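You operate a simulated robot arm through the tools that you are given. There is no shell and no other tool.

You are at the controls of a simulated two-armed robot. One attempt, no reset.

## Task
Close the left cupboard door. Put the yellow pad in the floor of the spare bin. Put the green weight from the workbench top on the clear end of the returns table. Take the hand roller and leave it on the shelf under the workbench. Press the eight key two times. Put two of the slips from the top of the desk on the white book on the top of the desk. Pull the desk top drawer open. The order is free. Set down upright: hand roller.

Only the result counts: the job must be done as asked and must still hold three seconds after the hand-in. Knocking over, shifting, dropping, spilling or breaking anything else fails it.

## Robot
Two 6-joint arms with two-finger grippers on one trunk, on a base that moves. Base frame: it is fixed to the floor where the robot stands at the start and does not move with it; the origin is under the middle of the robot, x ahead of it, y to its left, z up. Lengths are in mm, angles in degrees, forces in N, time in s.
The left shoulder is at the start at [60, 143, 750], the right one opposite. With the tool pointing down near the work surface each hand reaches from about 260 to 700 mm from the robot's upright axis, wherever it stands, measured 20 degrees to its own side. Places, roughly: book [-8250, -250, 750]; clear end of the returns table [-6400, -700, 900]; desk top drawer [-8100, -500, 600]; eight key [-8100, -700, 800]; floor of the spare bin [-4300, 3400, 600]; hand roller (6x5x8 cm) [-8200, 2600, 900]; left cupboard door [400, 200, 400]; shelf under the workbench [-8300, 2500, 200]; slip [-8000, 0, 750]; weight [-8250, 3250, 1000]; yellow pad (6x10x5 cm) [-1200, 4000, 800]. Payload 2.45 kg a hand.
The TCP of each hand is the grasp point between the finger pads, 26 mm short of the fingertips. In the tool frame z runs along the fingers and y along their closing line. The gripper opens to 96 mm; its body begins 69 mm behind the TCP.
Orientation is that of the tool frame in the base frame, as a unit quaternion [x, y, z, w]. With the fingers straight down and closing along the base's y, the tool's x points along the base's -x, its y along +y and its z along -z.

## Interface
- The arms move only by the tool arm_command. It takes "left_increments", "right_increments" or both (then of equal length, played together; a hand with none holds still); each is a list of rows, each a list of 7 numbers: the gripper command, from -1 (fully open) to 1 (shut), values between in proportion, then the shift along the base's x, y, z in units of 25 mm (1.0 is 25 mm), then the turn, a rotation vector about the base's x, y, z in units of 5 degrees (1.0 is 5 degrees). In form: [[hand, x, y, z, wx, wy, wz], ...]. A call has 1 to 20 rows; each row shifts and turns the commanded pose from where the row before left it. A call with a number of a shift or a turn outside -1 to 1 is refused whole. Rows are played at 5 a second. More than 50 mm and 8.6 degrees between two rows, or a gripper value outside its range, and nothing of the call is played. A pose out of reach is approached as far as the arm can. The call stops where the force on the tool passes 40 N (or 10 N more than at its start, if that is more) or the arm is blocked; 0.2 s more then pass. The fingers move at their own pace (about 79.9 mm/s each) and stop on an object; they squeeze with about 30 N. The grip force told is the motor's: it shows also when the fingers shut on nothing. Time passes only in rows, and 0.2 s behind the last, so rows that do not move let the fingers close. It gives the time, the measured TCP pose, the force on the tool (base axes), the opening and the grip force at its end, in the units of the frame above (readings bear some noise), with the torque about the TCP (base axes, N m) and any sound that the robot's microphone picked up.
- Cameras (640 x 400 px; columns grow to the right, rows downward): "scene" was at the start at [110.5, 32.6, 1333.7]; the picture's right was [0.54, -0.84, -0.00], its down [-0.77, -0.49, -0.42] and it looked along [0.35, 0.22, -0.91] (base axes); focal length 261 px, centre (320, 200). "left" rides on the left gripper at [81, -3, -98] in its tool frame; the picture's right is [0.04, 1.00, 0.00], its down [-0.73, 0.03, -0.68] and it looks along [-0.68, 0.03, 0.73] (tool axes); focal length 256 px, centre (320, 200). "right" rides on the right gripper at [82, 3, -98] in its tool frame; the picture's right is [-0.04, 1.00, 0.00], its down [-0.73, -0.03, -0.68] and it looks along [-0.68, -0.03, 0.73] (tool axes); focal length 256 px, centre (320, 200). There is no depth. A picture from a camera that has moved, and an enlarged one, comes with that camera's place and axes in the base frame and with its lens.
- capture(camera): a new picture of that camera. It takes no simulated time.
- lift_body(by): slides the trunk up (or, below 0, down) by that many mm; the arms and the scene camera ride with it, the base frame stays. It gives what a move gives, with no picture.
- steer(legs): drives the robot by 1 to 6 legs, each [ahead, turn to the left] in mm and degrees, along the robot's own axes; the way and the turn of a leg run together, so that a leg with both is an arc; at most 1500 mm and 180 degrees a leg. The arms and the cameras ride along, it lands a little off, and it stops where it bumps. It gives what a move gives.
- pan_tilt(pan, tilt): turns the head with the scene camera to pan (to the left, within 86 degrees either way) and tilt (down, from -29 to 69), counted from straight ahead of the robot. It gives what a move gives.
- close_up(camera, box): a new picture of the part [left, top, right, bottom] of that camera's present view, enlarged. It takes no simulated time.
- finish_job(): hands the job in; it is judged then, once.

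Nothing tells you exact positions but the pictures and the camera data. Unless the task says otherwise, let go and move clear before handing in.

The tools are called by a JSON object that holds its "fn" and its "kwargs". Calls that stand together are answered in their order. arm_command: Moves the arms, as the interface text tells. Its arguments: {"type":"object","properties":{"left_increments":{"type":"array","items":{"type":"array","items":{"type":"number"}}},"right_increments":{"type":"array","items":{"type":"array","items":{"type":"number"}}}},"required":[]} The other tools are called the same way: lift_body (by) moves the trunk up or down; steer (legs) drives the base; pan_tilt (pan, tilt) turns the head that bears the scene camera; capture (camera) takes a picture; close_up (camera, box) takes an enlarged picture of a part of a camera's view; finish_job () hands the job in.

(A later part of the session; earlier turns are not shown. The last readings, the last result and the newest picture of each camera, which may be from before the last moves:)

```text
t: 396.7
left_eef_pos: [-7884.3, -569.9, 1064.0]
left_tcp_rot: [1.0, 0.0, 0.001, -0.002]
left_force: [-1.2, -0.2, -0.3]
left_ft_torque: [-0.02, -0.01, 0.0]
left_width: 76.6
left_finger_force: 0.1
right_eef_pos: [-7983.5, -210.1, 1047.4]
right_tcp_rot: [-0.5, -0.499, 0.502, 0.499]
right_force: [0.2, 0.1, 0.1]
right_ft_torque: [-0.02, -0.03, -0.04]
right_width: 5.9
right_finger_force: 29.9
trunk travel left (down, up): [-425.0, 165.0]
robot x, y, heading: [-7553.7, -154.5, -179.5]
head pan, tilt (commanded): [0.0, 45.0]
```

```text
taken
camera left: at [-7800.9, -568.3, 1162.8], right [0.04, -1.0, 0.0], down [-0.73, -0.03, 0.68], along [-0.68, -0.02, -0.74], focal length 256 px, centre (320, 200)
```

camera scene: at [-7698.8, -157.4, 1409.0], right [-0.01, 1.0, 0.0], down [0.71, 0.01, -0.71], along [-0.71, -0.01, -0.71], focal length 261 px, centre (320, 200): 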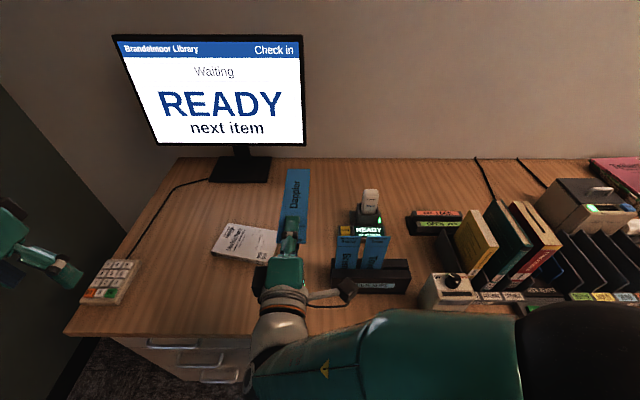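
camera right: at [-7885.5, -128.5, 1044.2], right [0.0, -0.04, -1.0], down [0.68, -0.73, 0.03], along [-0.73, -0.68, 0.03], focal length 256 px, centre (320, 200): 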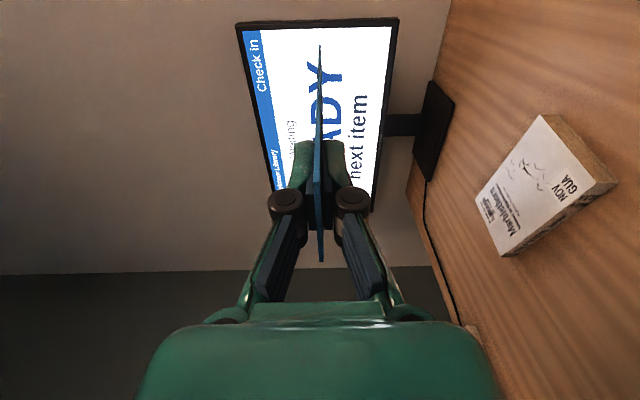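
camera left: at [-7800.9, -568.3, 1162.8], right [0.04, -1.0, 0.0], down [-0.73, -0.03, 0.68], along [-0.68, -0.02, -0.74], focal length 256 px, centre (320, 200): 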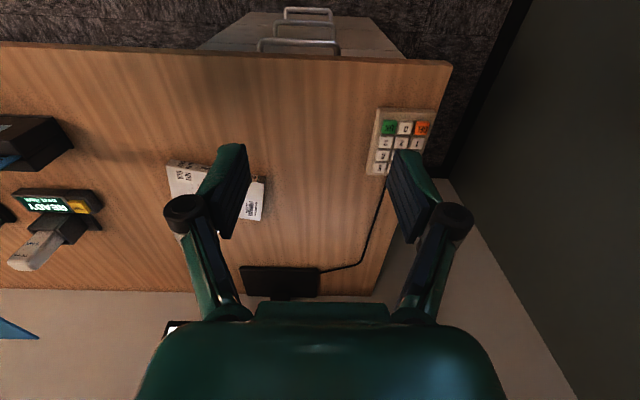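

The slip is now flat, pointing forward. I'll lower it a little for a comfortable left reach and bring the left hand above its middle.

{"fn": "arm_command", "kwargs": {"right_increments": [[1, 0, 0, -1, 0, 0, 0], [1, 0, 0, -1, 0, 0, 0], [1, 0, 0, -1, 0, 0, 0], [1, 0, 0, -1, 0, 0, 0]]}}

{"fn": "arm_command", "kwargs": {"left_increments": [[-0.6, -0.5, 0.95, 0.15, 0, 0, 0], [-0.6, -0.5, 0.95, 0.15, 0, 0, 0], [-0.6, -0.5, 0.95, 0, 0, 0, 0], [-0.6, -0.5, 0.95, 0, 0, 0, 0], [-0.6, -0.5, 0.95, 0, 0, 0, 0], [-0.6, -0.5, 0.95, 0, 0, 0, 0], [-0.6, -0.5, 0.95, 0, 0, 0, 0], [-0.6, -0.5, 0.95, 0, 0, 0, 0], [-0.6, -0.5, 0.95, 0, 0, 0, 0], [-0.6, -0.5, 0.95, 0, 0, 0, 0], [-0.6, -0.5, 0.95, 0, 0, 0, 0], [-0.6, -0.5, 0.95, 0, 0, 0, 0], [-0.6, -0.5, 0.95, 0, 0, 0, 0], [-0.6, -0.5, 0.95, 0, 0, 0, 0]]}}

{"fn": "capture", "kwargs": {"camera": "left"}}

{"fn": "capture", "kwargs": {"camera": "scene"}}

```text
t: 397.4
left_eef_pos: [-7882.5, -569.7, 1063.1]
left_tcp_rot: [1.0, 0.0, 0.001, -0.002]
left_force: [-0.5, 0.0, 0.1]
left_ft_torque: [0.03, -0.02, -0.01]
left_width: 76.8
left_finger_force: 0.0
right_eef_pos: [-7983.9, -188.9, 1050.7]
right_tcp_rot: [-0.522, -0.432, 0.551, 0.487]
right_force: [0.0, -0.3, 0.5]
right_ft_torque: [0.0, 0.03, 0.01]
right_width: 6.0
right_finger_force: 29.9
trunk travel left (down, up): [-425.0, 165.0]
robot x, y, heading: [-7555.4, -157.9, -179.7]
head pan, tilt (commanded): [0.0, 45.0]
stopped in row 3 (right hand): the arm was blocked; the commanded pose is now the measured one
```

```text
t: 400.4
left_eef_pos: [-8058.3, -236.8, 1070.6]
left_tcp_rot: [1.0, 0.001, 0.001, -0.001]
left_force: [-0.3, -4.7, -2.1]
left_ft_torque: [-0.09, -0.05, 0.02]
left_width: 76.9
left_finger_force: 0.0
right_eef_pos: [-7985.0, -188.4, 1051.9]
right_tcp_rot: [-0.522, -0.432, 0.55, 0.488]
right_force: [0.0, 5.9, 2.0]
right_ft_torque: [-0.16, 0.15, -0.31]
right_width: 6.0
right_finger_force: 29.9
trunk travel left (down, up): [-425.0, 165.0]
robot x, y, heading: [-7554.1, -153.6, -179.3]
head pan, tilt (commanded): [0.0, 45.0]
```

```text
taken
camera left: at [-7976.9, -234.1, 1169.8], right [0.04, -1.0, 0.0], down [-0.73, -0.03, 0.68], along [-0.68, -0.03, -0.74], focal length 256 px, centre (320, 200)
```

left: 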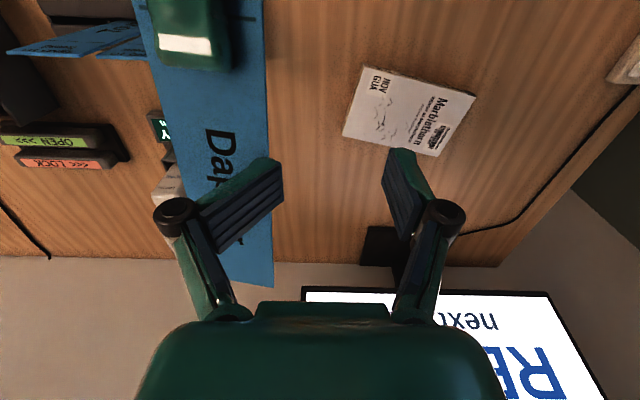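

```text
taken
camera scene: at [-7699.5, -157.0, 1408.9], right [-0.01, 1.0, 0.0], down [0.71, 0.01, -0.71], along [-0.71, -0.01, -0.71], focal length 261 px, centre (320, 200)
```

scene: 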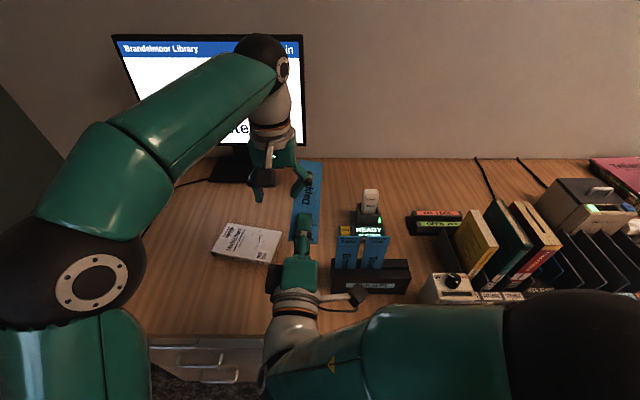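

The right arm hit a limit while lowering and shifted slightly; the left finger now touches the slip's edge. I'll lift the left hand and re-aim.

{"fn": "arm_command", "kwargs": {"left_increments": [[-0.6, 0, -0.5, 0.6, 0, 0, 0], [-0.6, 0, 0, 0.6, 0, 0, 0], [-0.6, 0, 0, 0.6, 0, 0, 0]]}}

{"fn": "capture", "kwargs": {"camera": "left"}}

{"fn": "close_up", "kwargs": {"camera": "scene", "box": [220, 130, 380, 330]}}

```text
t: 401.2
left_eef_pos: [-8058.1, -249.8, 1115.8]
left_tcp_rot: [1.0, 0.0, 0.001, -0.003]
left_force: [-0.7, -0.7, 0.2]
left_ft_torque: [0.01, -0.02, 0.02]
left_width: 77.0
left_finger_force: 0.0
right_eef_pos: [-7984.5, -189.0, 1052.2]
right_tcp_rot: [-0.522, -0.433, 0.551, 0.487]
right_force: [0.2, 0.4, 0.2]
right_ft_torque: [0.0, 0.0, -0.03]
right_width: 5.9
right_finger_force: 29.7
trunk travel left (down, up): [-425.0, 165.0]
robot x, y, heading: [-7553.9, -155.0, -179.5]
head pan, tilt (commanded): [0.0, 45.0]
```

```text
taken
camera left: at [-7976.2, -247.4, 1215.5], right [0.04, -1.0, 0.0], down [-0.73, -0.03, 0.68], along [-0.68, -0.02, -0.74], focal length 256 px, centre (320, 200)
```

left: 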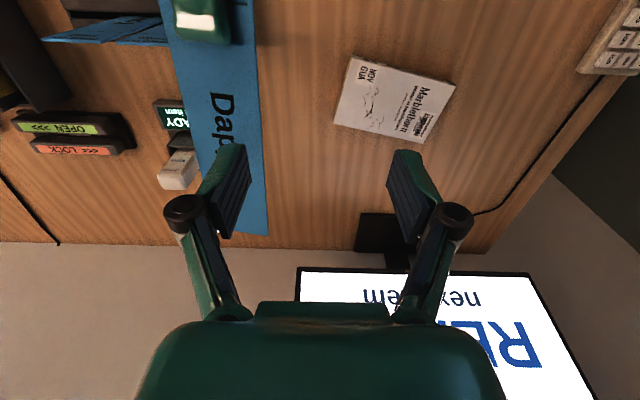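

```text
2.00 times, centred on (300, 230) of scene
camera zoom: at [-7699.0, -157.5, 1409.0], right [-0.01, 1.0, 0.0], down [0.71, 0.01, -0.71], along [-0.71, -0.01, -0.71], focal length 521 px, centre (360, 140)
```

zoom: 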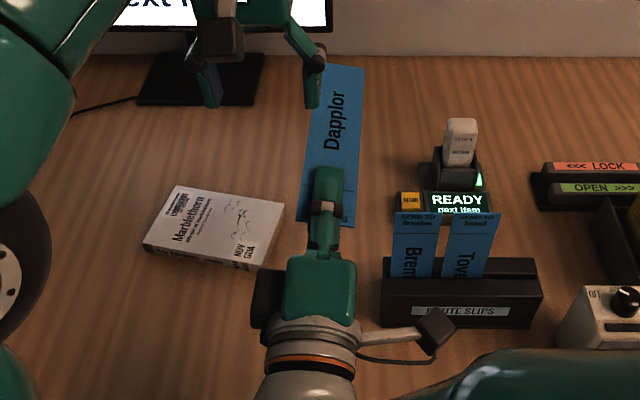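

{"fn": "arm_command", "kwargs": {"right_increments": [[1, 0, -0.4, 0, 0.9, -0.46, 0], [1, 0, -0.44, -0.1, 0.86, -0.46, 0], [1, 0.7, 0, 0, 0, 0, 0], [1, 0.7, 0, 0, 0, 0, 0], [1, 0.6, 0, 0, 0, 0, 0]]}}

{"fn": "capture", "kwargs": {"camera": "left"}}

{"fn": "capture", "kwargs": {"camera": "right"}}

```text
t: 402.5
left_eef_pos: [-8057.8, -250.4, 1116.8]
left_tcp_rot: [1.0, 0.0, 0.001, -0.003]
left_force: [-0.3, -0.8, 0.5]
left_ft_torque: [-0.02, -0.01, 0.0]
left_width: 76.7
left_finger_force: 0.0
right_eef_pos: [-7976.4, -165.1, 1032.2]
right_tcp_rot: [0.558, 0.462, -0.442, -0.529]
right_force: [0.5, -0.1, 1.3]
right_ft_torque: [0.02, -0.05, 0.0]
right_width: 6.0
right_finger_force: 30.1
trunk travel left (down, up): [-425.0, 165.0]
robot x, y, heading: [-7558.8, -158.7, -179.4]
head pan, tilt (commanded): [0.0, 45.0]
stopped in row 5 (right hand): the arm was blocked; the commanded pose is now the measured one
```

```text
taken
camera left: at [-7976.4, -247.5, 1215.0], right [0.04, -1.0, 0.0], down [-0.73, -0.03, 0.68], along [-0.68, -0.02, -0.74], focal length 256 px, centre (320, 200)
```

left: 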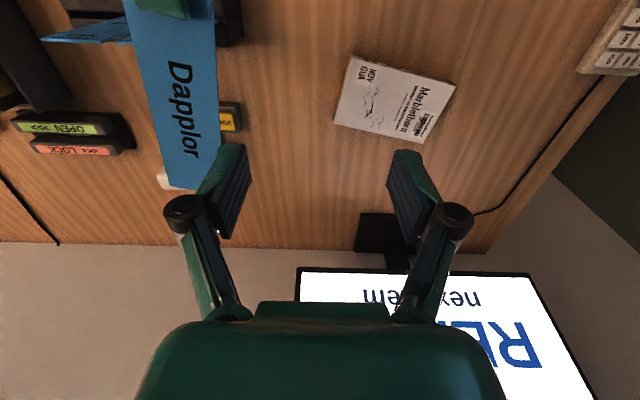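

```text
taken
camera right: at [-7865.1, -102.0, 1033.6], right [0.04, -0.05, -1.0], down [0.53, -0.84, 0.07], along [-0.85, -0.53, -0.01], focal length 256 px, centre (320, 200)
```

right: 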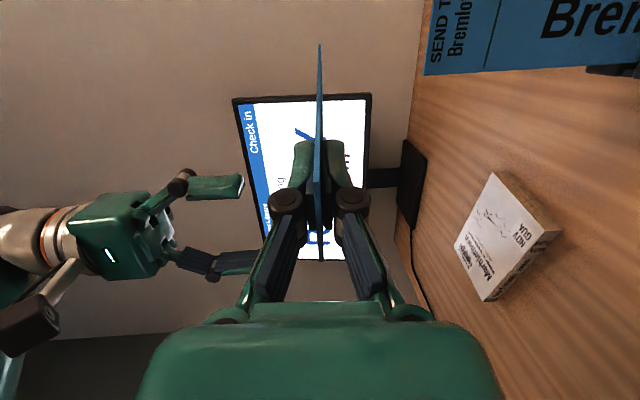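

The right wrist is too close to the trunk there. I'll push it forward first, then re-level and square it.

{"fn": "arm_command", "kwargs": {"right_increments": [[1, -1, 0, 0, 0, 0, 0], [1, -1, 0, 0, 0, 0, 0], [1, -1, 0, 0, 0, 0, 0], [1, -0.3, -0.4, 0, 0, 0.2, 0.7], [1, -0.2, -0.5, -0.3, 0, 0.2, 0.7], [1, 0, -0.5, -0.5, 0, 0.18, 0.7], [1, 0, -0.4, -0.7, 0, 0, 0]]}}

{"fn": "capture", "kwargs": {"camera": "left"}}

{"fn": "capture", "kwargs": {"camera": "scene"}}

```text
t: 404.1
left_eef_pos: [-8057.0, -249.9, 1117.9]
left_tcp_rot: [1.0, 0.0, 0.0, -0.002]
left_force: [-0.2, -0.3, -0.2]
left_ft_torque: [0.0, -0.01, -0.01]
left_width: 76.8
left_finger_force: 0.0
right_eef_pos: [-8065.2, -202.7, 1004.1]
right_tcp_rot: [-0.504, -0.489, 0.508, 0.499]
right_force: [-0.1, 0.4, 0.0]
right_ft_torque: [0.01, 0.0, 0.03]
right_width: 5.8
right_finger_force: 30.1
trunk travel left (down, up): [-425.0, 165.0]
robot x, y, heading: [-7554.4, -153.7, -179.5]
head pan, tilt (commanded): [0.0, 45.0]
```

```text
taken
camera left: at [-7976.3, -247.4, 1216.6], right [0.04, -1.0, 0.0], down [-0.73, -0.03, 0.68], along [-0.68, -0.02, -0.74], focal length 256 px, centre (320, 200)
```

left: 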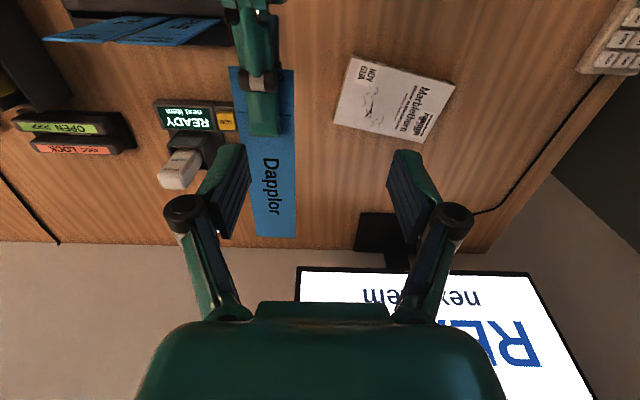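

```text
taken
camera scene: at [-7699.3, -157.3, 1409.7], right [-0.01, 1.0, 0.0], down [0.71, 0.01, -0.71], along [-0.71, -0.01, -0.71], focal length 261 px, centre (320, 200)
```

scene: 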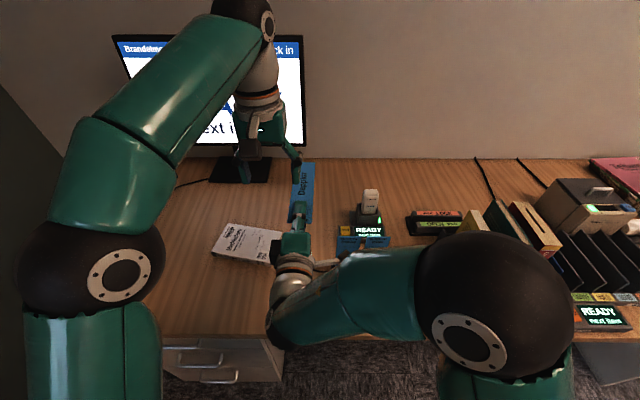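

{"fn": "arm_command", "kwargs": {"right_increments": [[1, 0.2, -0.1, -0.7, 0, 0, 0], [1, 0.2, -0.1, -0.7, 0, 0, 0], [1, 0.2, 0, -0.7, 0, 0, 0]]}}

{"fn": "capture", "kwargs": {"camera": "left"}}

```text
t: 405.0
left_eef_pos: [-8058.3, -249.4, 1116.2]
left_tcp_rot: [1.0, -0.001, 0.001, -0.002]
left_force: [0.2, -0.1, -0.1]
left_ft_torque: [0.01, -0.02, 0.02]
left_width: 76.8
left_finger_force: 0.1
right_eef_pos: [-8060.2, -184.5, 1009.2]
right_tcp_rot: [-0.519, -0.431, 0.539, 0.504]
right_force: [0.4, 0.3, -0.7]
right_ft_torque: [-0.02, -0.07, 0.01]
right_width: 5.9
right_finger_force: 29.7
trunk travel left (down, up): [-425.0, 165.0]
robot x, y, heading: [-7555.5, -157.3, -179.7]
head pan, tilt (commanded): [0.0, 45.0]
stopped in row 3 (right hand): the arm was blocked; the commanded pose is now the measured one
```

```text
taken
camera left: at [-7976.3, -247.3, 1214.6], right [0.04, -1.0, 0.0], down [-0.73, -0.03, 0.68], along [-0.68, -0.02, -0.74], focal length 256 px, centre (320, 200)
```

left: 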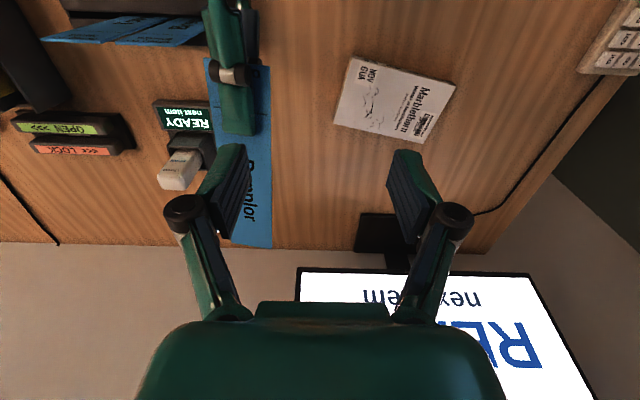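

The right wrist can't hold this pose lower down. I'll return this slip to its slot and use the left arm (which reaches the book naturally) instead. First move the left hand away, then bring the right back to vertical.

{"fn": "arm_command", "kwargs": {"left_increments": [[-0.6, 0.3, -0.95, 0, 0, 0, 0], [-0.6, 0.3, -0.95, 0, 0, 0, 0], [-0.6, 0.5, -0.95, 0, 0, 0, 0], [-0.6, 0.5, -0.95, 0, 0, 0, 0], [-0.6, 0.5, -0.95, 0, 0, 0, 0], [-0.6, 0.5, -0.95, 0, 0, 0, 0], [-0.6, 0.5, -0.95, 0, 0, 0, 0], [-0.6, 0.5, -0.95, 0, 0, 0, 0], [-0.6, 0.5, -0.95, 0, 0, 0, 0], [-0.6, 0.5, -0.95, 0, 0, 0, 0], [-0.6, 0.5, -0.95, 0, 0, 0, 0], [-0.6, 0.5, -0.95, 0, 0, 0, 0], [-0.6, 0.5, -0.95, 0, 0, 0, 0]]}}

{"fn": "arm_command", "kwargs": {"right_increments": [[1, 0.5, 0.3, 0.5, 0.7, 0, 0.3], [1, 0.5, 0.3, 0.5, 0.74, 0, 0.38], [1, 0.5, 0, 0.3, 0, -1, 0], [1, 0.5, 0, 0.3, 0, -1, 0], [1, 0.5, 0, 0, 0, -1, 0], [1, 0, 0, 0, 0, -1, 0], [1, 0, 0, 0, 0, -1, 0], [1, 0, 0, 0, 0, -1, 0], [1, 0, 0, 0, 0, -1, 0], [1, 0, 0, 0, 0, -1, 0], [1, 0, 0, 0, 0, -1, 0], [1, 0, 0, 0, 0, -1, 0], [1, 0, 0, 0, 0, -1, 0], [1, 0, 0, 0, 0, -1, 0], [1, 0, 0, 0, 0, -1, 0], [1, 0, 0, 0, 0, -1, 0], [1, 0, 0, 0, 0, -1, 0], [1, 0, 0, 0, 0, -1, 0]]}}

{"fn": "capture", "kwargs": {"camera": "scene"}}

```text
t: 407.8
left_eef_pos: [-7906.2, -559.9, 1117.4]
left_tcp_rot: [1.0, 0.0, 0.002, -0.003]
left_force: [0.0, 0.0, 0.3]
left_ft_torque: [-0.01, 0.0, 0.02]
left_width: 76.6
left_finger_force: 0.0
right_eef_pos: [-8059.9, -185.5, 1009.5]
right_tcp_rot: [-0.519, -0.433, 0.537, 0.505]
right_force: [-0.6, -0.7, 0.0]
right_ft_torque: [0.0, 0.0, 0.03]
right_width: 6.1
right_finger_force: 30.0
trunk travel left (down, up): [-425.0, 165.0]
robot x, y, heading: [-7555.2, -157.4, -179.3]
head pan, tilt (commanded): [0.0, 45.0]
```

```text
t: 411.6
left_eef_pos: [-7905.5, -558.9, 1117.7]
left_tcp_rot: [1.0, 0.0, 0.001, -0.002]
left_force: [-0.5, 0.5, 0.9]
left_ft_torque: [0.0, -0.02, -0.01]
left_width: 76.9
left_finger_force: 0.0
right_eef_pos: [-7996.2, -171.8, 1050.2]
right_tcp_rot: [0.699, 0.703, -0.098, -0.087]
right_force: [0.1, 0.2, -0.5]
right_ft_torque: [-0.01, -0.01, 0.02]
right_width: 6.1
right_finger_force: 30.2
trunk travel left (down, up): [-425.0, 165.0]
robot x, y, heading: [-7555.7, -158.5, -179.7]
head pan, tilt (commanded): [0.0, 45.0]
```

```text
taken
camera scene: at [-7699.2, -157.6, 1408.9], right [-0.01, 1.0, 0.0], down [0.71, 0.01, -0.71], along [-0.71, -0.01, -0.71], focal length 261 px, centre (320, 200)
```

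scene: 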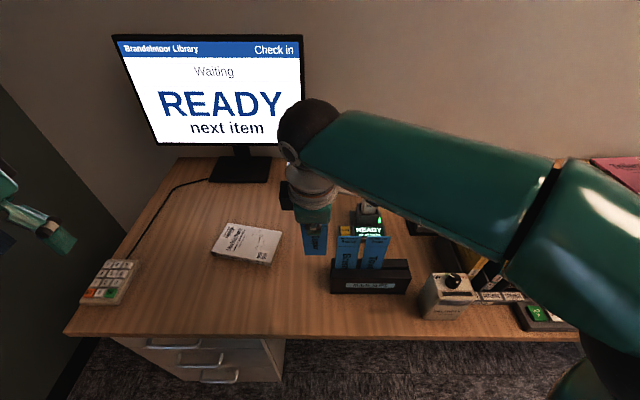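

I'll finish straightening the right hand, and at the same time test the left hand's laying pose with an empty gripper.

{"fn": "arm_command", "kwargs": {"left_increments": [[0, 0, 0, 0, 0, 0, -1], [0, 0, 0, 0, 0, 0, -1], [0, 0, 0, 0, 0, 0, -1], [0, 0, 0, 0, 0, 0, -1], [0, 0, 0, 0, 0, 0, -1], [0, 0, 0, 0, 0, 0, -1], [0, 0, 0, 0, 0, 0, -1], [0, 0, 0, 0, 0, 0, -1], [0, 0, 0, 0, 0, 0, -1], [0, 0, 0, 0, 0, 0, -1], [0, 0, 0, 0, 0, 0, -1], [0, 0, 0, 0, 0, 0, -1], [0, 0, 0, 0, 0, 0, -1], [0, 0, 0, 0, 0, 0, -1], [0, 0, 0, 0, 0, 0, -1], [0, 0, 0, 0, 0, 0, -1], [0, 0, 0, 0, 0, 0, -1], [0, 0, 0, 0, 0, 0, -1]], "right_increments": [[1, 0, 0, 0, 0, -1, 0], [1, 0, 0, 0, 0, -1, 0], [1, 0, 0, 0, 0, -1, 0], [1, 0, 0, 0, 0, 0, 0], [1, 0, 0, 0, 0, 0, 0], [1, 0, 0, 0, 0, 0, 0], [1, 0, 0, 0, 0, 0, 0], [1, 0, 0, 0, 0, 0, 0], [1, 0, 0, 0, 0, 0, 0], [1, 0, 0, 0, 0, 0, 0], [1, 0, 0, 0, 0, 0, 0], [1, 0, 0, 0, 0, 0, 0], [1, 0, 0, 0, 0, 0, 0], [1, 0, 0, 0, 0, 0, 0], [1, 0, 0, 0, 0, 0, 0], [1, 0, 0, 0, 0, 0, 0], [1, 0, 0, 0, 0, 0, 0], [1, 0, 0, 0, 0, 0, 0]]}}

{"fn": "arm_command", "kwargs": {"left_increments": [[0, 0, 0, 0, 0, 1, 0], [0, 0, 0, 0, 0, 1, 0], [0, 0, 0, 0, 0, 1, 0], [0, 0, 0, 0, 0, 1, 0], [0, 0, 0, 0, 0, 1, 0], [0, 0, 0, 0, 0, 1, 0], [0, 0, 0, 0, 0, 1, 0], [0, 0, 0, 0, 0, 1, 0], [0, 0, 0, 0, 0, 1, 0], [0, 0, 0, 0, 0, 1, 0], [0, 0, 0, 0, 0, 1, 0], [0, 0, 0, 0, 0, 1, 0], [0, 0, 0, 0, 0, 1, 0], [0, 0, 0, 0, 0, 1, 0], [0, 0, 0, 0, 0, 1, 0], [0, 0, 0, 0, 0, 0.6, 0]]}}

{"fn": "capture", "kwargs": {"camera": "scene"}}

```text
t: 415.4
left_eef_pos: [-7905.6, -560.2, 1117.9]
left_tcp_rot: [-0.706, 0.708, -0.002, 0.001]
left_force: [-0.2, 0.2, 0.2]
left_ft_torque: [-0.04, -0.01, 0.0]
left_width: 47.7
left_finger_force: 0.1
right_eef_pos: [-7996.4, -172.4, 1049.1]
right_tcp_rot: [0.706, 0.708, -0.007, 0.004]
right_force: [-0.1, -0.7, -0.2]
right_ft_torque: [0.02, 0.0, -0.02]
right_width: 6.0
right_finger_force: 28.9
trunk travel left (down, up): [-425.0, 165.0]
robot x, y, heading: [-7554.5, -155.1, -179.1]
head pan, tilt (commanded): [0.0, 45.0]
```

```text
t: 418.8
left_eef_pos: [-7925.1, -505.5, 1184.2]
left_tcp_rot: [0.552, -0.55, -0.442, 0.444]
left_force: [0.0, 0.2, -0.3]
left_ft_torque: [0.02, 0.03, 0.01]
left_width: 48.1
left_finger_force: 0.1
left hand out of reach, approached as far as the arm can: row 13, 14, 15, 16
right_eef_pos: [-7996.6, -171.6, 1050.2]
right_tcp_rot: [0.706, 0.708, -0.008, 0.004]
right_force: [0.0, -0.7, 0.1]
right_ft_torque: [0.03, 0.05, -0.02]
right_width: 5.9
right_finger_force: 29.7
trunk travel left (down, up): [-425.0, 165.0]
robot x, y, heading: [-7557.2, -156.2, -179.8]
head pan, tilt (commanded): [0.0, 45.0]
```

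```text
taken
camera scene: at [-7698.5, -157.5, 1409.0], right [-0.01, 1.0, 0.0], down [0.71, 0.01, -0.71], along [-0.71, -0.01, -0.71], focal length 261 px, centre (320, 200)
```

scene: 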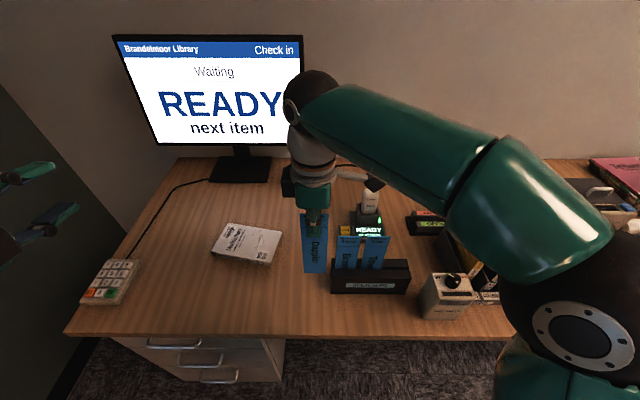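

Left can pitch, but not everywhere. A 60° pitch is enough: I'll try laying this first slip with the right arm at a gentler angle. First get the left hand out of the way (back to vertical and further left).

{"fn": "arm_command", "kwargs": {"left_increments": [[0, 0, -0.5, 0, 0, -1, 0], [0, 0, -0.5, 0, 0, -1, 0], [0, 0, -0.5, 0, 0, -1, 0], [0, 0, -0.5, 0, 0, -1, 0], [0, 0, -0.5, 0, 0, -1, 0], [0, 0, -0.5, 0, 0, -1, 0], [0, 0, -0.5, 0, 0, -1, 0], [0, 0, -0.5, 0, 0, -1, 0], [0, 0, 0, 0, 0, -1, 0], [0, 0, 0, 0, 0, -1, 0], [0, 0, 0, 0, 0, -1, 0], [0, 0, 0, 0, 0, -1, 0], [0, 0, 0, 0, 0, -1, 0], [0, 0, 0, 0, 0, -1, 0], [0, 0, 0, 0, 0, -1, 0], [0, 0, 0, 0, 0, -0.5, 0]]}}

{"fn": "arm_command", "kwargs": {"right_increments": [[1, -0.2, -0.6, 0, 0, 1, 0], [1, -0.2, -0.6, 0, 0, 1, 0], [1, -0.2, -0.6, 0, 0, 1, 0], [1, -0.2, -0.6, 0, 0, 1, 0], [1, -0.2, -0.6, 0, 0, 1, 0], [1, -0.2, -0.6, 0, 0, 1, 0], [1, -0.3, -0.7, 0, 0, 1, 0], [1, -0.3, -0.7, 0, 0, 1, 0], [1, -0.3, -0.7, 0, 0, 1, 0], [1, -0.3, -0.7, 0, 0, 1, 0], [1, -0.3, -0.7, 0, 0, 1, 0], [1, -0.3, -0.7, 0, 0, 1, 0]]}}

{"fn": "capture", "kwargs": {"camera": "scene"}}

{"fn": "capture", "kwargs": {"camera": "right"}}

```text
t: 422.2
left_eef_pos: [-7922.0, -602.1, 1175.0]
left_tcp_rot: [0.707, -0.707, -0.001, 0.003]
left_force: [1.0, 0.1, -0.3]
left_ft_torque: [-0.04, -0.02, -0.01]
left_width: 47.8
left_finger_force: 0.1
left hand out of reach, approached as far as the arm can: row 16
right_eef_pos: [-7995.7, -172.6, 1050.1]
right_tcp_rot: [0.705, 0.709, -0.007, 0.004]
right_force: [0.3, -0.2, 0.2]
right_ft_torque: [-0.03, 0.0, 0.03]
right_width: 6.0
right_finger_force: 30.2
trunk travel left (down, up): [-425.0, 165.0]
robot x, y, heading: [-7554.2, -156.0, -179.2]
head pan, tilt (commanded): [0.0, 45.0]
```

```text
t: 424.5
left_eef_pos: [-7922.5, -601.3, 1174.7]
left_tcp_rot: [-0.707, 0.707, 0.002, -0.004]
left_force: [-0.6, -0.4, 0.6]
left_ft_torque: [-0.02, -0.02, 0.04]
left_width: 48.1
left_finger_force: 0.0
right_eef_pos: [-8097.6, -260.3, 1120.6]
right_tcp_rot: [0.683, 0.563, -0.355, -0.3]
right_force: [0.4, 0.5, 0.3]
right_ft_torque: [-0.02, -0.02, 0.02]
right_width: 5.8
right_finger_force: 30.1
trunk travel left (down, up): [-425.0, 165.0]
robot x, y, heading: [-7556.2, -158.4, -179.5]
head pan, tilt (commanded): [0.0, 45.0]
stopped in row 11 (right hand): the arm was blocked; the commanded pose is now the measured one
```

```text
taken
camera scene: at [-7699.0, -157.2, 1408.8], right [-0.01, 1.0, 0.0], down [0.71, 0.01, -0.71], along [-0.71, -0.01, -0.71], focal length 261 px, centre (320, 200)
```

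scene: 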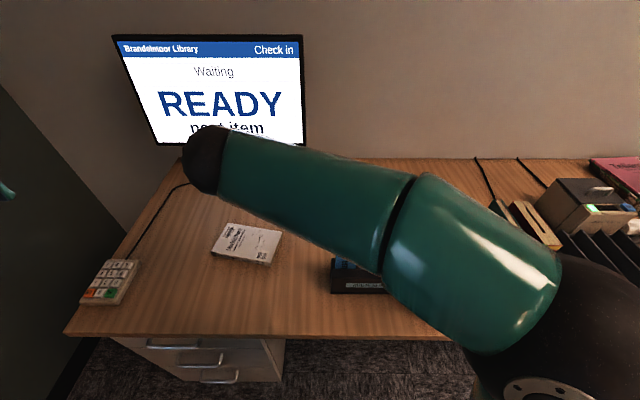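

```text
taken
camera right: at [-8005.2, -181.2, 1162.7], right [0.55, -0.22, -0.8], down [0.46, -0.72, 0.52], along [-0.7, -0.65, -0.3], focal length 256 px, centre (320, 200)
```

right: 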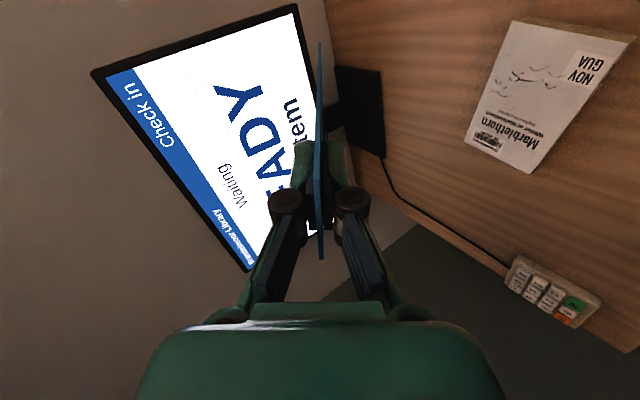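

The forearm folds up against the head. I'll back the robot 200 mm so the arm can work more stretched out, then continue.

{"fn": "steer", "kwargs": {"legs": [[-200, 0]]}}

{"fn": "capture", "kwargs": {"camera": "scene"}}

```text
t: 426.1
left_eef_pos: [-7721.7, -601.0, 1176.2]
left_tcp_rot: [-0.707, 0.708, 0.002, -0.004]
left_force: [0.7, -0.7, 0.5]
left_ft_torque: [-0.01, 0.03, 0.02]
left_width: 48.2
left_finger_force: 0.1
right_eef_pos: [-7895.8, -258.9, 1123.1]
right_tcp_rot: [0.683, 0.563, -0.355, -0.3]
right_force: [1.1, -0.3, 1.1]
right_ft_torque: [0.01, -0.01, -0.03]
right_width: 5.8
right_finger_force: 29.8
trunk travel left (down, up): [-425.0, 165.0]
robot x, y, heading: [-7358.0, -156.7, -179.5]
head pan, tilt (commanded): [0.0, 45.0]
```

```text
taken
camera scene: at [-7497.2, -155.1, 1409.2], right [-0.01, 1.0, 0.0], down [0.71, 0.01, -0.71], along [-0.71, -0.01, -0.71], focal length 261 px, centre (320, 200)
```

scene: 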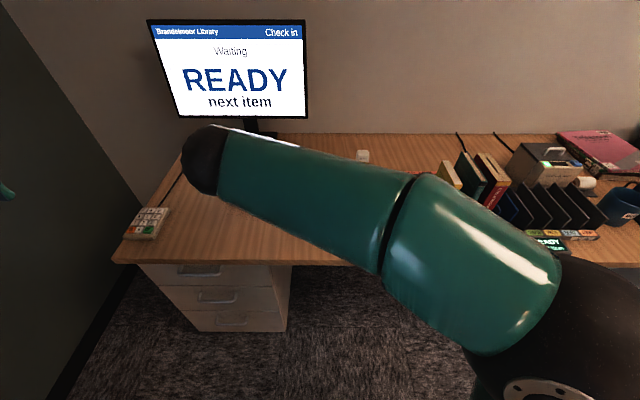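

{"fn": "arm_command", "kwargs": {"right_increments": [[1, -0.9, -0.3, -0.4, 0, 0, 0], [1, -0.9, -0.4, -0.4, 0, 0, 0], [1, -0.9, -0.5, -0.6, 0, 0, 0], [1, -0.9, -0.6, -0.8, 0.44, 0.23, 0.3], [1, -0.9, -0.7, -0.8, 0.44, 0.23, 0.3], [1, -0.9, -0.7, -0.9, 0.44, 0.23, 0.3], [1, -0.9, -0.7, -0.9, 0.44, 0.23, 0.3], [1, -0.9, -0.7, -0.9, 0, 0, 0]]}}

{"fn": "capture", "kwargs": {"camera": "scene"}}

{"fn": "capture", "kwargs": {"camera": "right"}}

```text
t: 427.2
left_eef_pos: [-7722.5, -598.5, 1174.3]
left_tcp_rot: [-0.707, 0.707, 0.001, -0.004]
left_force: [-0.9, 0.7, -0.3]
left_ft_torque: [0.01, 0.0, 0.02]
left_width: 48.0
left_finger_force: 0.0
right_eef_pos: [-7996.4, -249.5, 1161.9]
right_tcp_rot: [0.678, 0.516, -0.415, -0.318]
right_force: [0.0, -0.1, 0.6]
right_ft_torque: [-0.03, -0.03, 0.02]
right_width: 5.8
right_finger_force: 29.8
trunk travel left (down, up): [-425.0, 165.0]
robot x, y, heading: [-7356.3, -158.1, -179.5]
head pan, tilt (commanded): [0.0, 45.0]
stopped in row 5 (right hand): the arm was blocked; the commanded pose is now the measured one
```

```text
taken
camera scene: at [-7499.2, -154.9, 1407.3], right [-0.01, 1.0, 0.0], down [0.71, 0.01, -0.71], along [-0.71, -0.01, -0.71], focal length 261 px, centre (320, 200)
```

scene: 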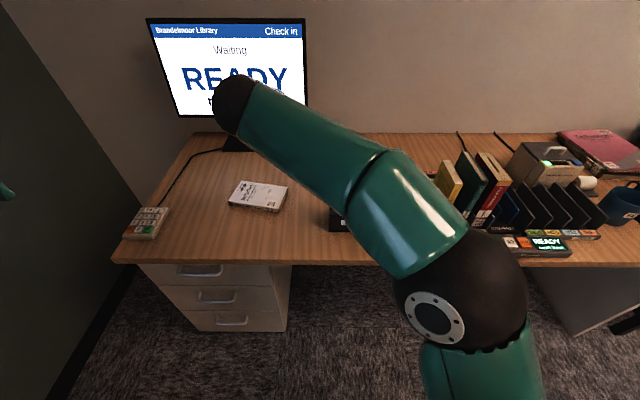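

```text
taken
camera right: at [-7897.7, -172.9, 1185.4], right [0.43, -0.3, -0.85], down [0.5, -0.7, 0.51], along [-0.75, -0.65, -0.15], focal length 256 px, centre (320, 200)
```

right: 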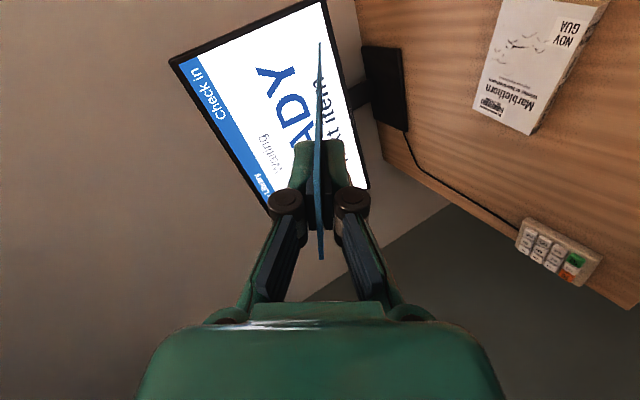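

The right wrist roll is at its stop in this orientation, so I need the mirror-image grip (camera on the inner side). I'll bring the hand back to vertical, return to the holder, and re-grip.

{"fn": "arm_command", "kwargs": {"right_increments": [[1, 0.8, 0.8, 0, 0, 0, 0], [1, 0.8, 0.8, 0, 0, 0, 0], [1, 0.8, 0.8, -0.3, 0, -1, 0], [1, 0.8, 0.8, -0.3, 0, -1, 0], [1, 0.8, 0.8, -0.4, 0.5, -1, 0.25], [1, 0.8, 0.8, -0.4, 0.5, -1, 0.25], [1, 0.8, 0.8, -0.4, 0.5, -1, 0.25], [1, 0.8, 0.8, -0.4, 0.5, -1, 0.25], [1, 0.8, 0.8, -0.4, 0.4, -1, 0.2], [1, 0.8, 0.8, -0.4, 0.34, -1, 0.19], [1, 0.6, 0.8, -0.4, 0, -1, 0], [1, 0.5, 0.8, -0.4, 0, -1, 0], [1, 0.5, 0.8, -0.4, 0, -1, 0], [1, 0, 0, 0, 0, -1, 0]]}}

{"fn": "capture", "kwargs": {"camera": "right"}}

{"fn": "capture", "kwargs": {"camera": "scene"}}

```text
t: 430.2
left_eef_pos: [-7722.4, -600.9, 1175.8]
left_tcp_rot: [0.707, -0.707, -0.001, 0.002]
left_force: [-0.1, -1.3, -0.5]
left_ft_torque: [-0.02, 0.01, 0.0]
left_width: 48.0
left_finger_force: 0.1
right_eef_pos: [-7754.7, 7.0, 1058.8]
right_tcp_rot: [0.715, 0.697, 0.016, -0.06]
right_force: [0.8, 1.1, 0.6]
right_ft_torque: [0.02, -0.01, 0.04]
right_width: 6.0
right_finger_force: 30.0
trunk travel left (down, up): [-425.0, 165.0]
robot x, y, heading: [-7354.5, -151.8, -179.7]
head pan, tilt (commanded): [0.0, 45.0]
```

```text
taken
camera right: at [-7744.4, 77.5, 1164.8], right [1.0, -0.06, -0.07], down [-0.01, -0.8, 0.6], along [-0.09, -0.6, -0.8], focal length 256 px, centre (320, 200)
```

right: 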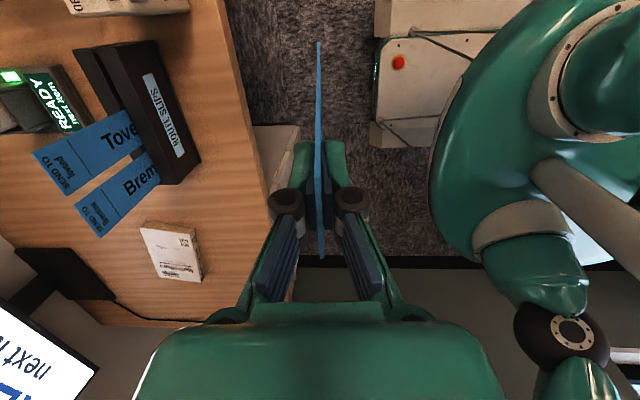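

```text
taken
camera scene: at [-7499.7, -155.5, 1408.9], right [-0.01, 1.0, 0.0], down [0.71, 0.01, -0.71], along [-0.71, -0.01, -0.71], focal length 261 px, centre (320, 200)
```

scene: 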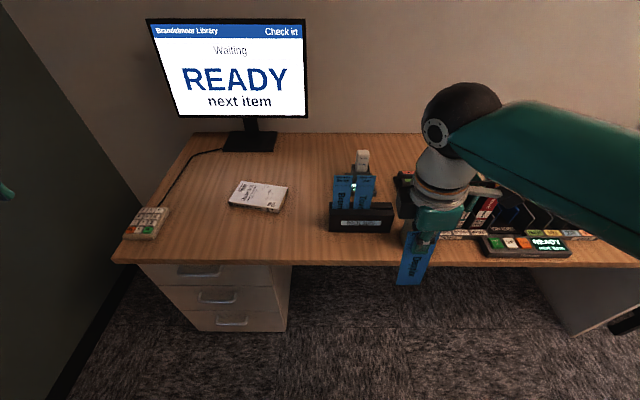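

{"fn": "arm_command", "kwargs": {"right_increments": [[1, 0, 0, 0, -0.62, -0.35, 0], [1, 0, 0, 0, -0.62, -0.35, 0], [1, 0, 0, 0.5, 0, 0, 0]]}}

{"fn": "steer", "kwargs": {"legs": [[200, 0]]}}

{"fn": "capture", "kwargs": {"camera": "right"}}

```text
t: 431.1
left_eef_pos: [-7722.4, -600.2, 1177.5]
left_tcp_rot: [-0.707, 0.707, 0.002, -0.004]
left_force: [0.8, -0.4, 0.3]
left_ft_torque: [-0.01, -0.01, 0.05]
left_width: 47.8
left_finger_force: 0.0
right_eef_pos: [-7755.5, 7.6, 1071.3]
right_tcp_rot: [0.716, 0.698, -0.001, 0.001]
right_force: [0.8, 0.1, 0.0]
right_ft_torque: [-0.03, -0.02, 0.06]
right_width: 5.8
right_finger_force: 29.8
trunk travel left (down, up): [-425.0, 165.0]
robot x, y, heading: [-7355.1, -150.4, -179.5]
head pan, tilt (commanded): [0.0, 45.0]
```

```text
t: 432.7
left_eef_pos: [-7925.3, -602.1, 1176.3]
left_tcp_rot: [-0.707, 0.708, 0.001, -0.003]
left_force: [-0.6, 0.4, 0.0]
left_ft_torque: [0.0, -0.04, 0.01]
left_width: 47.9
left_finger_force: 0.1
right_eef_pos: [-7957.9, 4.8, 1071.3]
right_tcp_rot: [0.716, 0.698, 0.0, 0.001]
right_force: [-0.9, 0.0, -1.0]
right_ft_torque: [0.0, -0.07, -0.03]
right_width: 5.8
right_finger_force: 29.8
trunk travel left (down, up): [-425.0, 165.0]
robot x, y, heading: [-7552.9, -155.5, -179.3]
head pan, tilt (commanded): [0.0, 45.0]
```

```text
taken
camera right: at [-7952.1, 86.7, 1169.6], right [1.0, -0.07, 0.0], down [-0.05, -0.73, 0.68], along [-0.04, -0.68, -0.73], focal length 256 px, centre (320, 200)
```

right: 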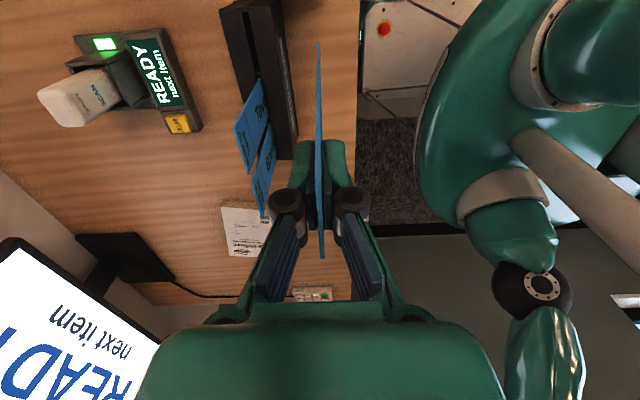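

{"fn": "arm_command", "kwargs": {"right_increments": [[1, 0, 0.4, 0.3, 0, 0, 0], [1, 0, 0.37, 0.3, 0, 0, 0], [1, -1, 0, 0, 0, 0, 0], [1, -1, 0, 0, 0, 0, 0], [1, -1, 0, 0, 0, 0, 0], [1, 0, 0, 0, 0, 0, 0]]}}

{"fn": "capture", "kwargs": {"camera": "right"}}

{"fn": "close_up", "kwargs": {"camera": "scene", "box": [320, 150, 480, 300]}}

```text
t: 434.1
left_eef_pos: [-7921.9, -601.4, 1177.2]
left_tcp_rot: [0.707, -0.707, -0.002, 0.003]
left_force: [0.1, -0.9, 0.9]
left_ft_torque: [0.01, 0.0, 0.03]
left_width: 48.2
left_finger_force: 0.1
right_eef_pos: [-8031.8, 25.1, 1088.2]
right_tcp_rot: [0.716, 0.698, -0.001, 0.001]
right_force: [0.2, 0.0, 0.4]
right_ft_torque: [-0.02, 0.02, -0.04]
right_width: 6.0
right_finger_force: 29.9
trunk travel left (down, up): [-425.0, 165.0]
robot x, y, heading: [-7556.5, -158.2, -179.4]
head pan, tilt (commanded): [0.0, 45.0]
```

```text
taken
camera right: at [-8025.8, 106.8, 1186.3], right [1.0, -0.07, 0.0], down [-0.05, -0.73, 0.68], along [-0.05, -0.68, -0.73], focal length 256 px, centre (320, 200)
```

right: 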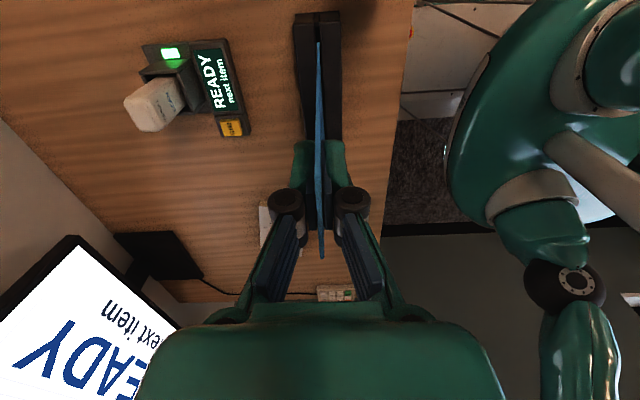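

```text
2.67 times, centred on (400, 225) of scene
camera zoom: at [-7698.6, -157.2, 1409.1], right [-0.01, 1.0, 0.0], down [0.71, 0.01, -0.71], along [-0.71, -0.01, -0.71], focal length 695 px, centre (107, 133)
```

zoom: 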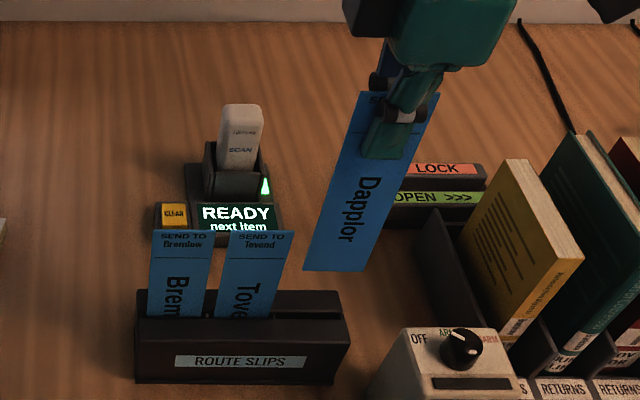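

{"fn": "arm_command", "kwargs": {"right_increments": [[1, -0.08, -0.04, -0.8, 0, 0, 0], [1, 0, 0, -0.8, 0, 0, 0], [1, 0, 0, -0.8, 0, 0, 0], [1, 0, 0, -0.8, 0, 0, 0]]}}

{"fn": "close_up", "kwargs": {"camera": "scene", "box": [320, 170, 480, 300]}}

{"fn": "capture", "kwargs": {"camera": "right"}}

```text
t: 435.1
left_eef_pos: [-7922.9, -602.0, 1175.9]
left_tcp_rot: [-0.707, 0.707, 0.001, -0.003]
left_force: [0.2, -0.7, 0.1]
left_ft_torque: [0.01, 0.0, -0.03]
left_width: 48.0
left_finger_force: 0.1
right_eef_pos: [-8033.9, 23.6, 1008.2]
right_tcp_rot: [0.716, 0.698, 0.001, 0.001]
right_force: [1.0, 0.4, -1.1]
right_ft_torque: [0.02, 0.01, 0.02]
right_width: 6.3
right_finger_force: 29.4
trunk travel left (down, up): [-425.0, 165.0]
robot x, y, heading: [-7554.4, -155.4, -179.5]
head pan, tilt (commanded): [0.0, 45.0]
```

```text
3.08 times, centred on (400, 235) of scene
camera zoom: at [-7699.5, -157.2, 1409.0], right [-0.01, 1.0, 0.0], down [0.71, 0.01, -0.71], along [-0.71, -0.01, -0.71], focal length 802 px, centre (74, 92)
```

zoom: 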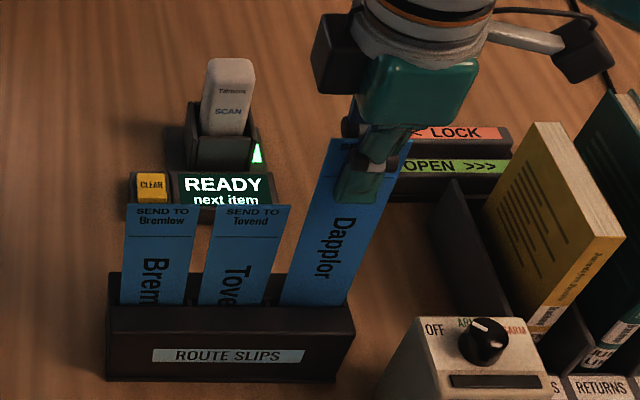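

```text
taken
camera right: at [-8028.2, 105.8, 1105.5], right [1.0, -0.07, 0.0], down [-0.05, -0.73, 0.68], along [-0.05, -0.68, -0.73], focal length 256 px, centre (320, 200)
```

right: 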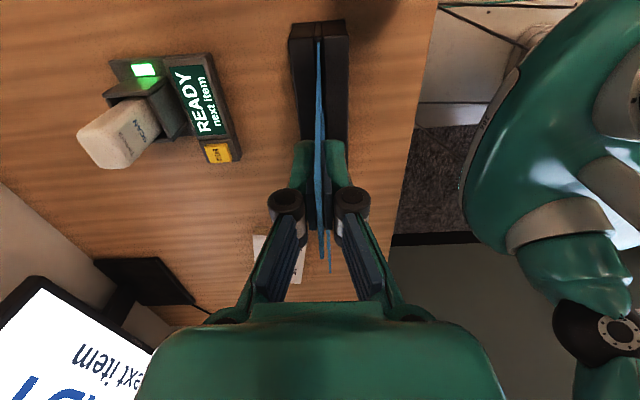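

{"fn": "arm_command", "kwargs": {"right_increments": [[1, 0, 0, -0.7, 0, 0, 0], [1, 0, 0, -0.7, 0, 0, 0], [1, 0, 0, -0.7, 0, 0, 0], [1, 0, 0, -0.6, 0, 0, 0]]}}

{"fn": "arm_command", "kwargs": {"right_increments": [[0.6, 0, 0, 0, 0, 0, 0], [0.3, 0, 0, 0, 0, 0, 0], [0, 0, 0, 0, 0, 0, 0], [0, 0, 0, 0, 0, 0, 0], [0, 0, 0, 0.9, 0, 0, 0], [0, 0, 0, 0.9, 0, 0, 0], [0, 0, 0, 0.9, 0, 0, 0], [0, 0, 0, 0.9, 0, 0, 0], [0, 0.5, 0, 0.9, 0, 0, 0]]}}

{"fn": "close_up", "kwargs": {"camera": "scene", "box": [320, 150, 480, 300]}}

```text
t: 436.1
left_eef_pos: [-7922.7, -601.8, 1177.2]
left_tcp_rot: [0.707, -0.707, -0.001, 0.004]
left_force: [-0.3, 0.2, -0.2]
left_ft_torque: [-0.03, 0.01, 0.02]
left_width: 48.1
left_finger_force: 0.1
right_eef_pos: [-8033.4, 22.7, 939.3]
right_tcp_rot: [0.717, 0.698, 0.0, 0.001]
right_force: [0.5, 0.0, 0.2]
right_ft_torque: [0.0, -0.02, -0.01]
right_width: 6.1
right_finger_force: 30.1
trunk travel left (down, up): [-425.0, 165.0]
robot x, y, heading: [-7556.2, -156.3, -179.3]
head pan, tilt (commanded): [0.0, 45.0]
```

```text
t: 438.1
left_eef_pos: [-7921.9, -601.9, 1178.3]
left_tcp_rot: [0.707, -0.707, -0.002, 0.003]
left_force: [0.6, 0.8, -0.3]
left_ft_torque: [0.02, -0.01, 0.02]
left_width: 48.1
left_finger_force: 0.1
right_eef_pos: [-8019.6, 23.6, 1053.2]
right_tcp_rot: [0.716, 0.698, -0.001, 0.001]
right_force: [0.5, -0.5, 0.4]
right_ft_torque: [-0.02, -0.01, 0.02]
right_width: 47.8
right_finger_force: 0.1
trunk travel left (down, up): [-425.0, 165.0]
robot x, y, heading: [-7558.3, -152.0, -179.5]
head pan, tilt (commanded): [0.0, 45.0]
```

```text
2.67 times, centred on (400, 225) of scene
camera zoom: at [-7698.5, -157.3, 1409.1], right [-0.01, 1.0, 0.0], down [0.71, 0.01, -0.71], along [-0.71, -0.01, -0.71], focal length 695 px, centre (107, 133)
```

zoom: 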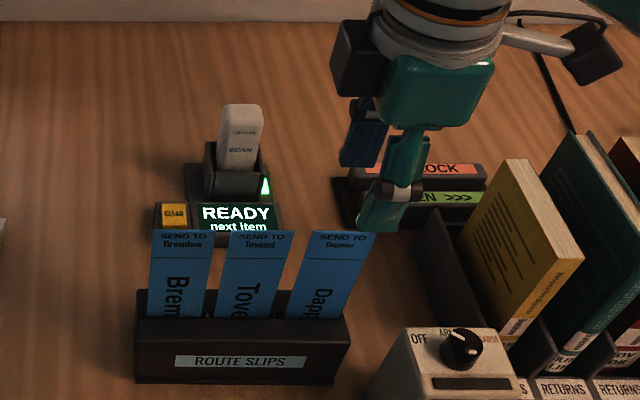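

The slip is back in its slot. Now I'll yaw the empty right hand 180° (to the mirror grip), then test reaching the laying pose before picking again.

{"fn": "arm_command", "kwargs": {"right_increments": [[0, 0.8, 0, 0.3, 0, 0, -1], [0, 0.8, 0, 0.3, 0, 0, -1], [0, 0.8, 0, 0.3, 0, 0, -1], [0, 0, 0, 0, 0, 0, -1], [0, 0, 0, 0, 0, 0, -1], [0, 0, 0, 0, 0, 0, -1], [0, 0, 0, 0, 0, 0, -1], [0, 0, 0, 0, 0, 0, -1], [0, 0, 0, 0, 0, 0, -1], [0, 0, 0, 0, 0, 0, -1], [0, 0, 0, 0, 0, 0, -1], [0, 0, 0, 0, 0, 0, -1], [0, 0, 0, 0, 0, 0, -1], [0, 0, 0, 0, 0, 0, -1], [0, 0, 0, 0, 0, 0, -1], [0, 0, 0, 0, 0, 0, -1], [0, 0, 0, 0, 0, 0, -1], [0, 0, 0, 0, 0, 0, -1]]}}

{"fn": "arm_command", "kwargs": {"right_increments": [[0, 0, 0, 0, 0, 0, -1], [0, 0, 0, 0, 0, 0, -1], [0, 0, 0, 0, 0, 0, -1], [0, 0, 0, 0, 0, 0, -1], [0, 0, 0, 0, 0, 0, -1], [0, 0, 0, 0, 0, 0, -1], [0, 0, 0, 0, 0, 0, -1], [0, 0, 0, 0, 0, 0, -1], [0, 0, 0, 0, 0, 0, -1], [0, 0, 0, 0, 0, 0, -1], [0, 0, 0, 0, 0, 0, -1], [0, 0, 0, 0, 0, 0, -1], [0, 0, 0, 0, 0, 0, -1], [0, 0, 0, 0, 0, 0, -1], [0, 0, 0, 0, 0, 0, -1], [0, 0, 0, 0, 0, 0, -1], [0, 0, 0, 0, 0, 0, -1], [0, 0, 0, 0, 0, 0, -0.7]]}}

{"fn": "capture", "kwargs": {"camera": "right"}}

```text
t: 441.9
left_eef_pos: [-7922.6, -601.6, 1175.7]
left_tcp_rot: [-0.707, 0.707, 0.001, -0.004]
left_force: [0.0, 0.2, 0.1]
left_ft_torque: [-0.01, 0.0, 0.03]
left_width: 47.9
left_finger_force: 0.1
right_eef_pos: [-7959.8, 22.6, 1075.6]
right_tcp_rot: [1.0, -0.015, 0.0, 0.0]
right_force: [-0.2, 0.5, -0.5]
right_ft_torque: [0.0, -0.02, 0.0]
right_width: 48.0
right_finger_force: 0.0
trunk travel left (down, up): [-425.0, 165.0]
robot x, y, heading: [-7554.6, -156.4, -179.7]
head pan, tilt (commanded): [0.0, 45.0]
```

```text
t: 445.7
left_eef_pos: [-7922.3, -602.1, 1177.5]
left_tcp_rot: [0.707, -0.707, -0.001, 0.004]
left_force: [-0.3, -0.8, -0.4]
left_ft_torque: [-0.01, 0.04, 0.04]
left_width: 48.3
left_finger_force: 0.1
right_eef_pos: [-7960.7, 24.2, 1075.1]
right_tcp_rot: [-0.706, 0.708, -0.001, 0.002]
right_force: [-1.2, 0.2, -0.6]
right_ft_torque: [0.0, 0.02, 0.0]
right_width: 47.9
right_finger_force: 0.1
trunk travel left (down, up): [-425.0, 165.0]
robot x, y, heading: [-7554.6, -158.5, -179.5]
head pan, tilt (commanded): [0.0, 45.0]
```

```text
taken
camera right: at [-7964.1, -58.3, 1173.1], right [-1.0, 0.04, 0.0], down [0.03, 0.73, 0.68], along [0.03, 0.68, -0.73], focal length 256 px, centre (320, 200)
```

right: 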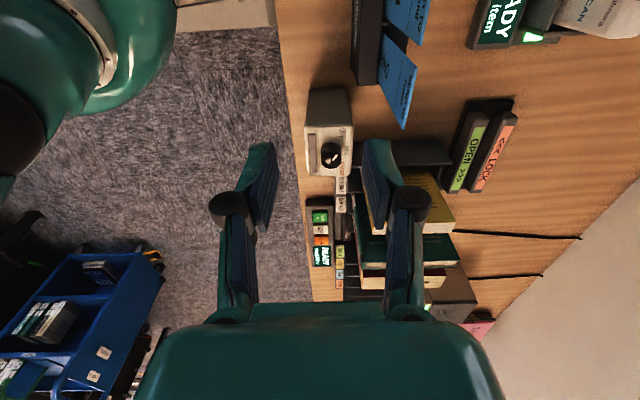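

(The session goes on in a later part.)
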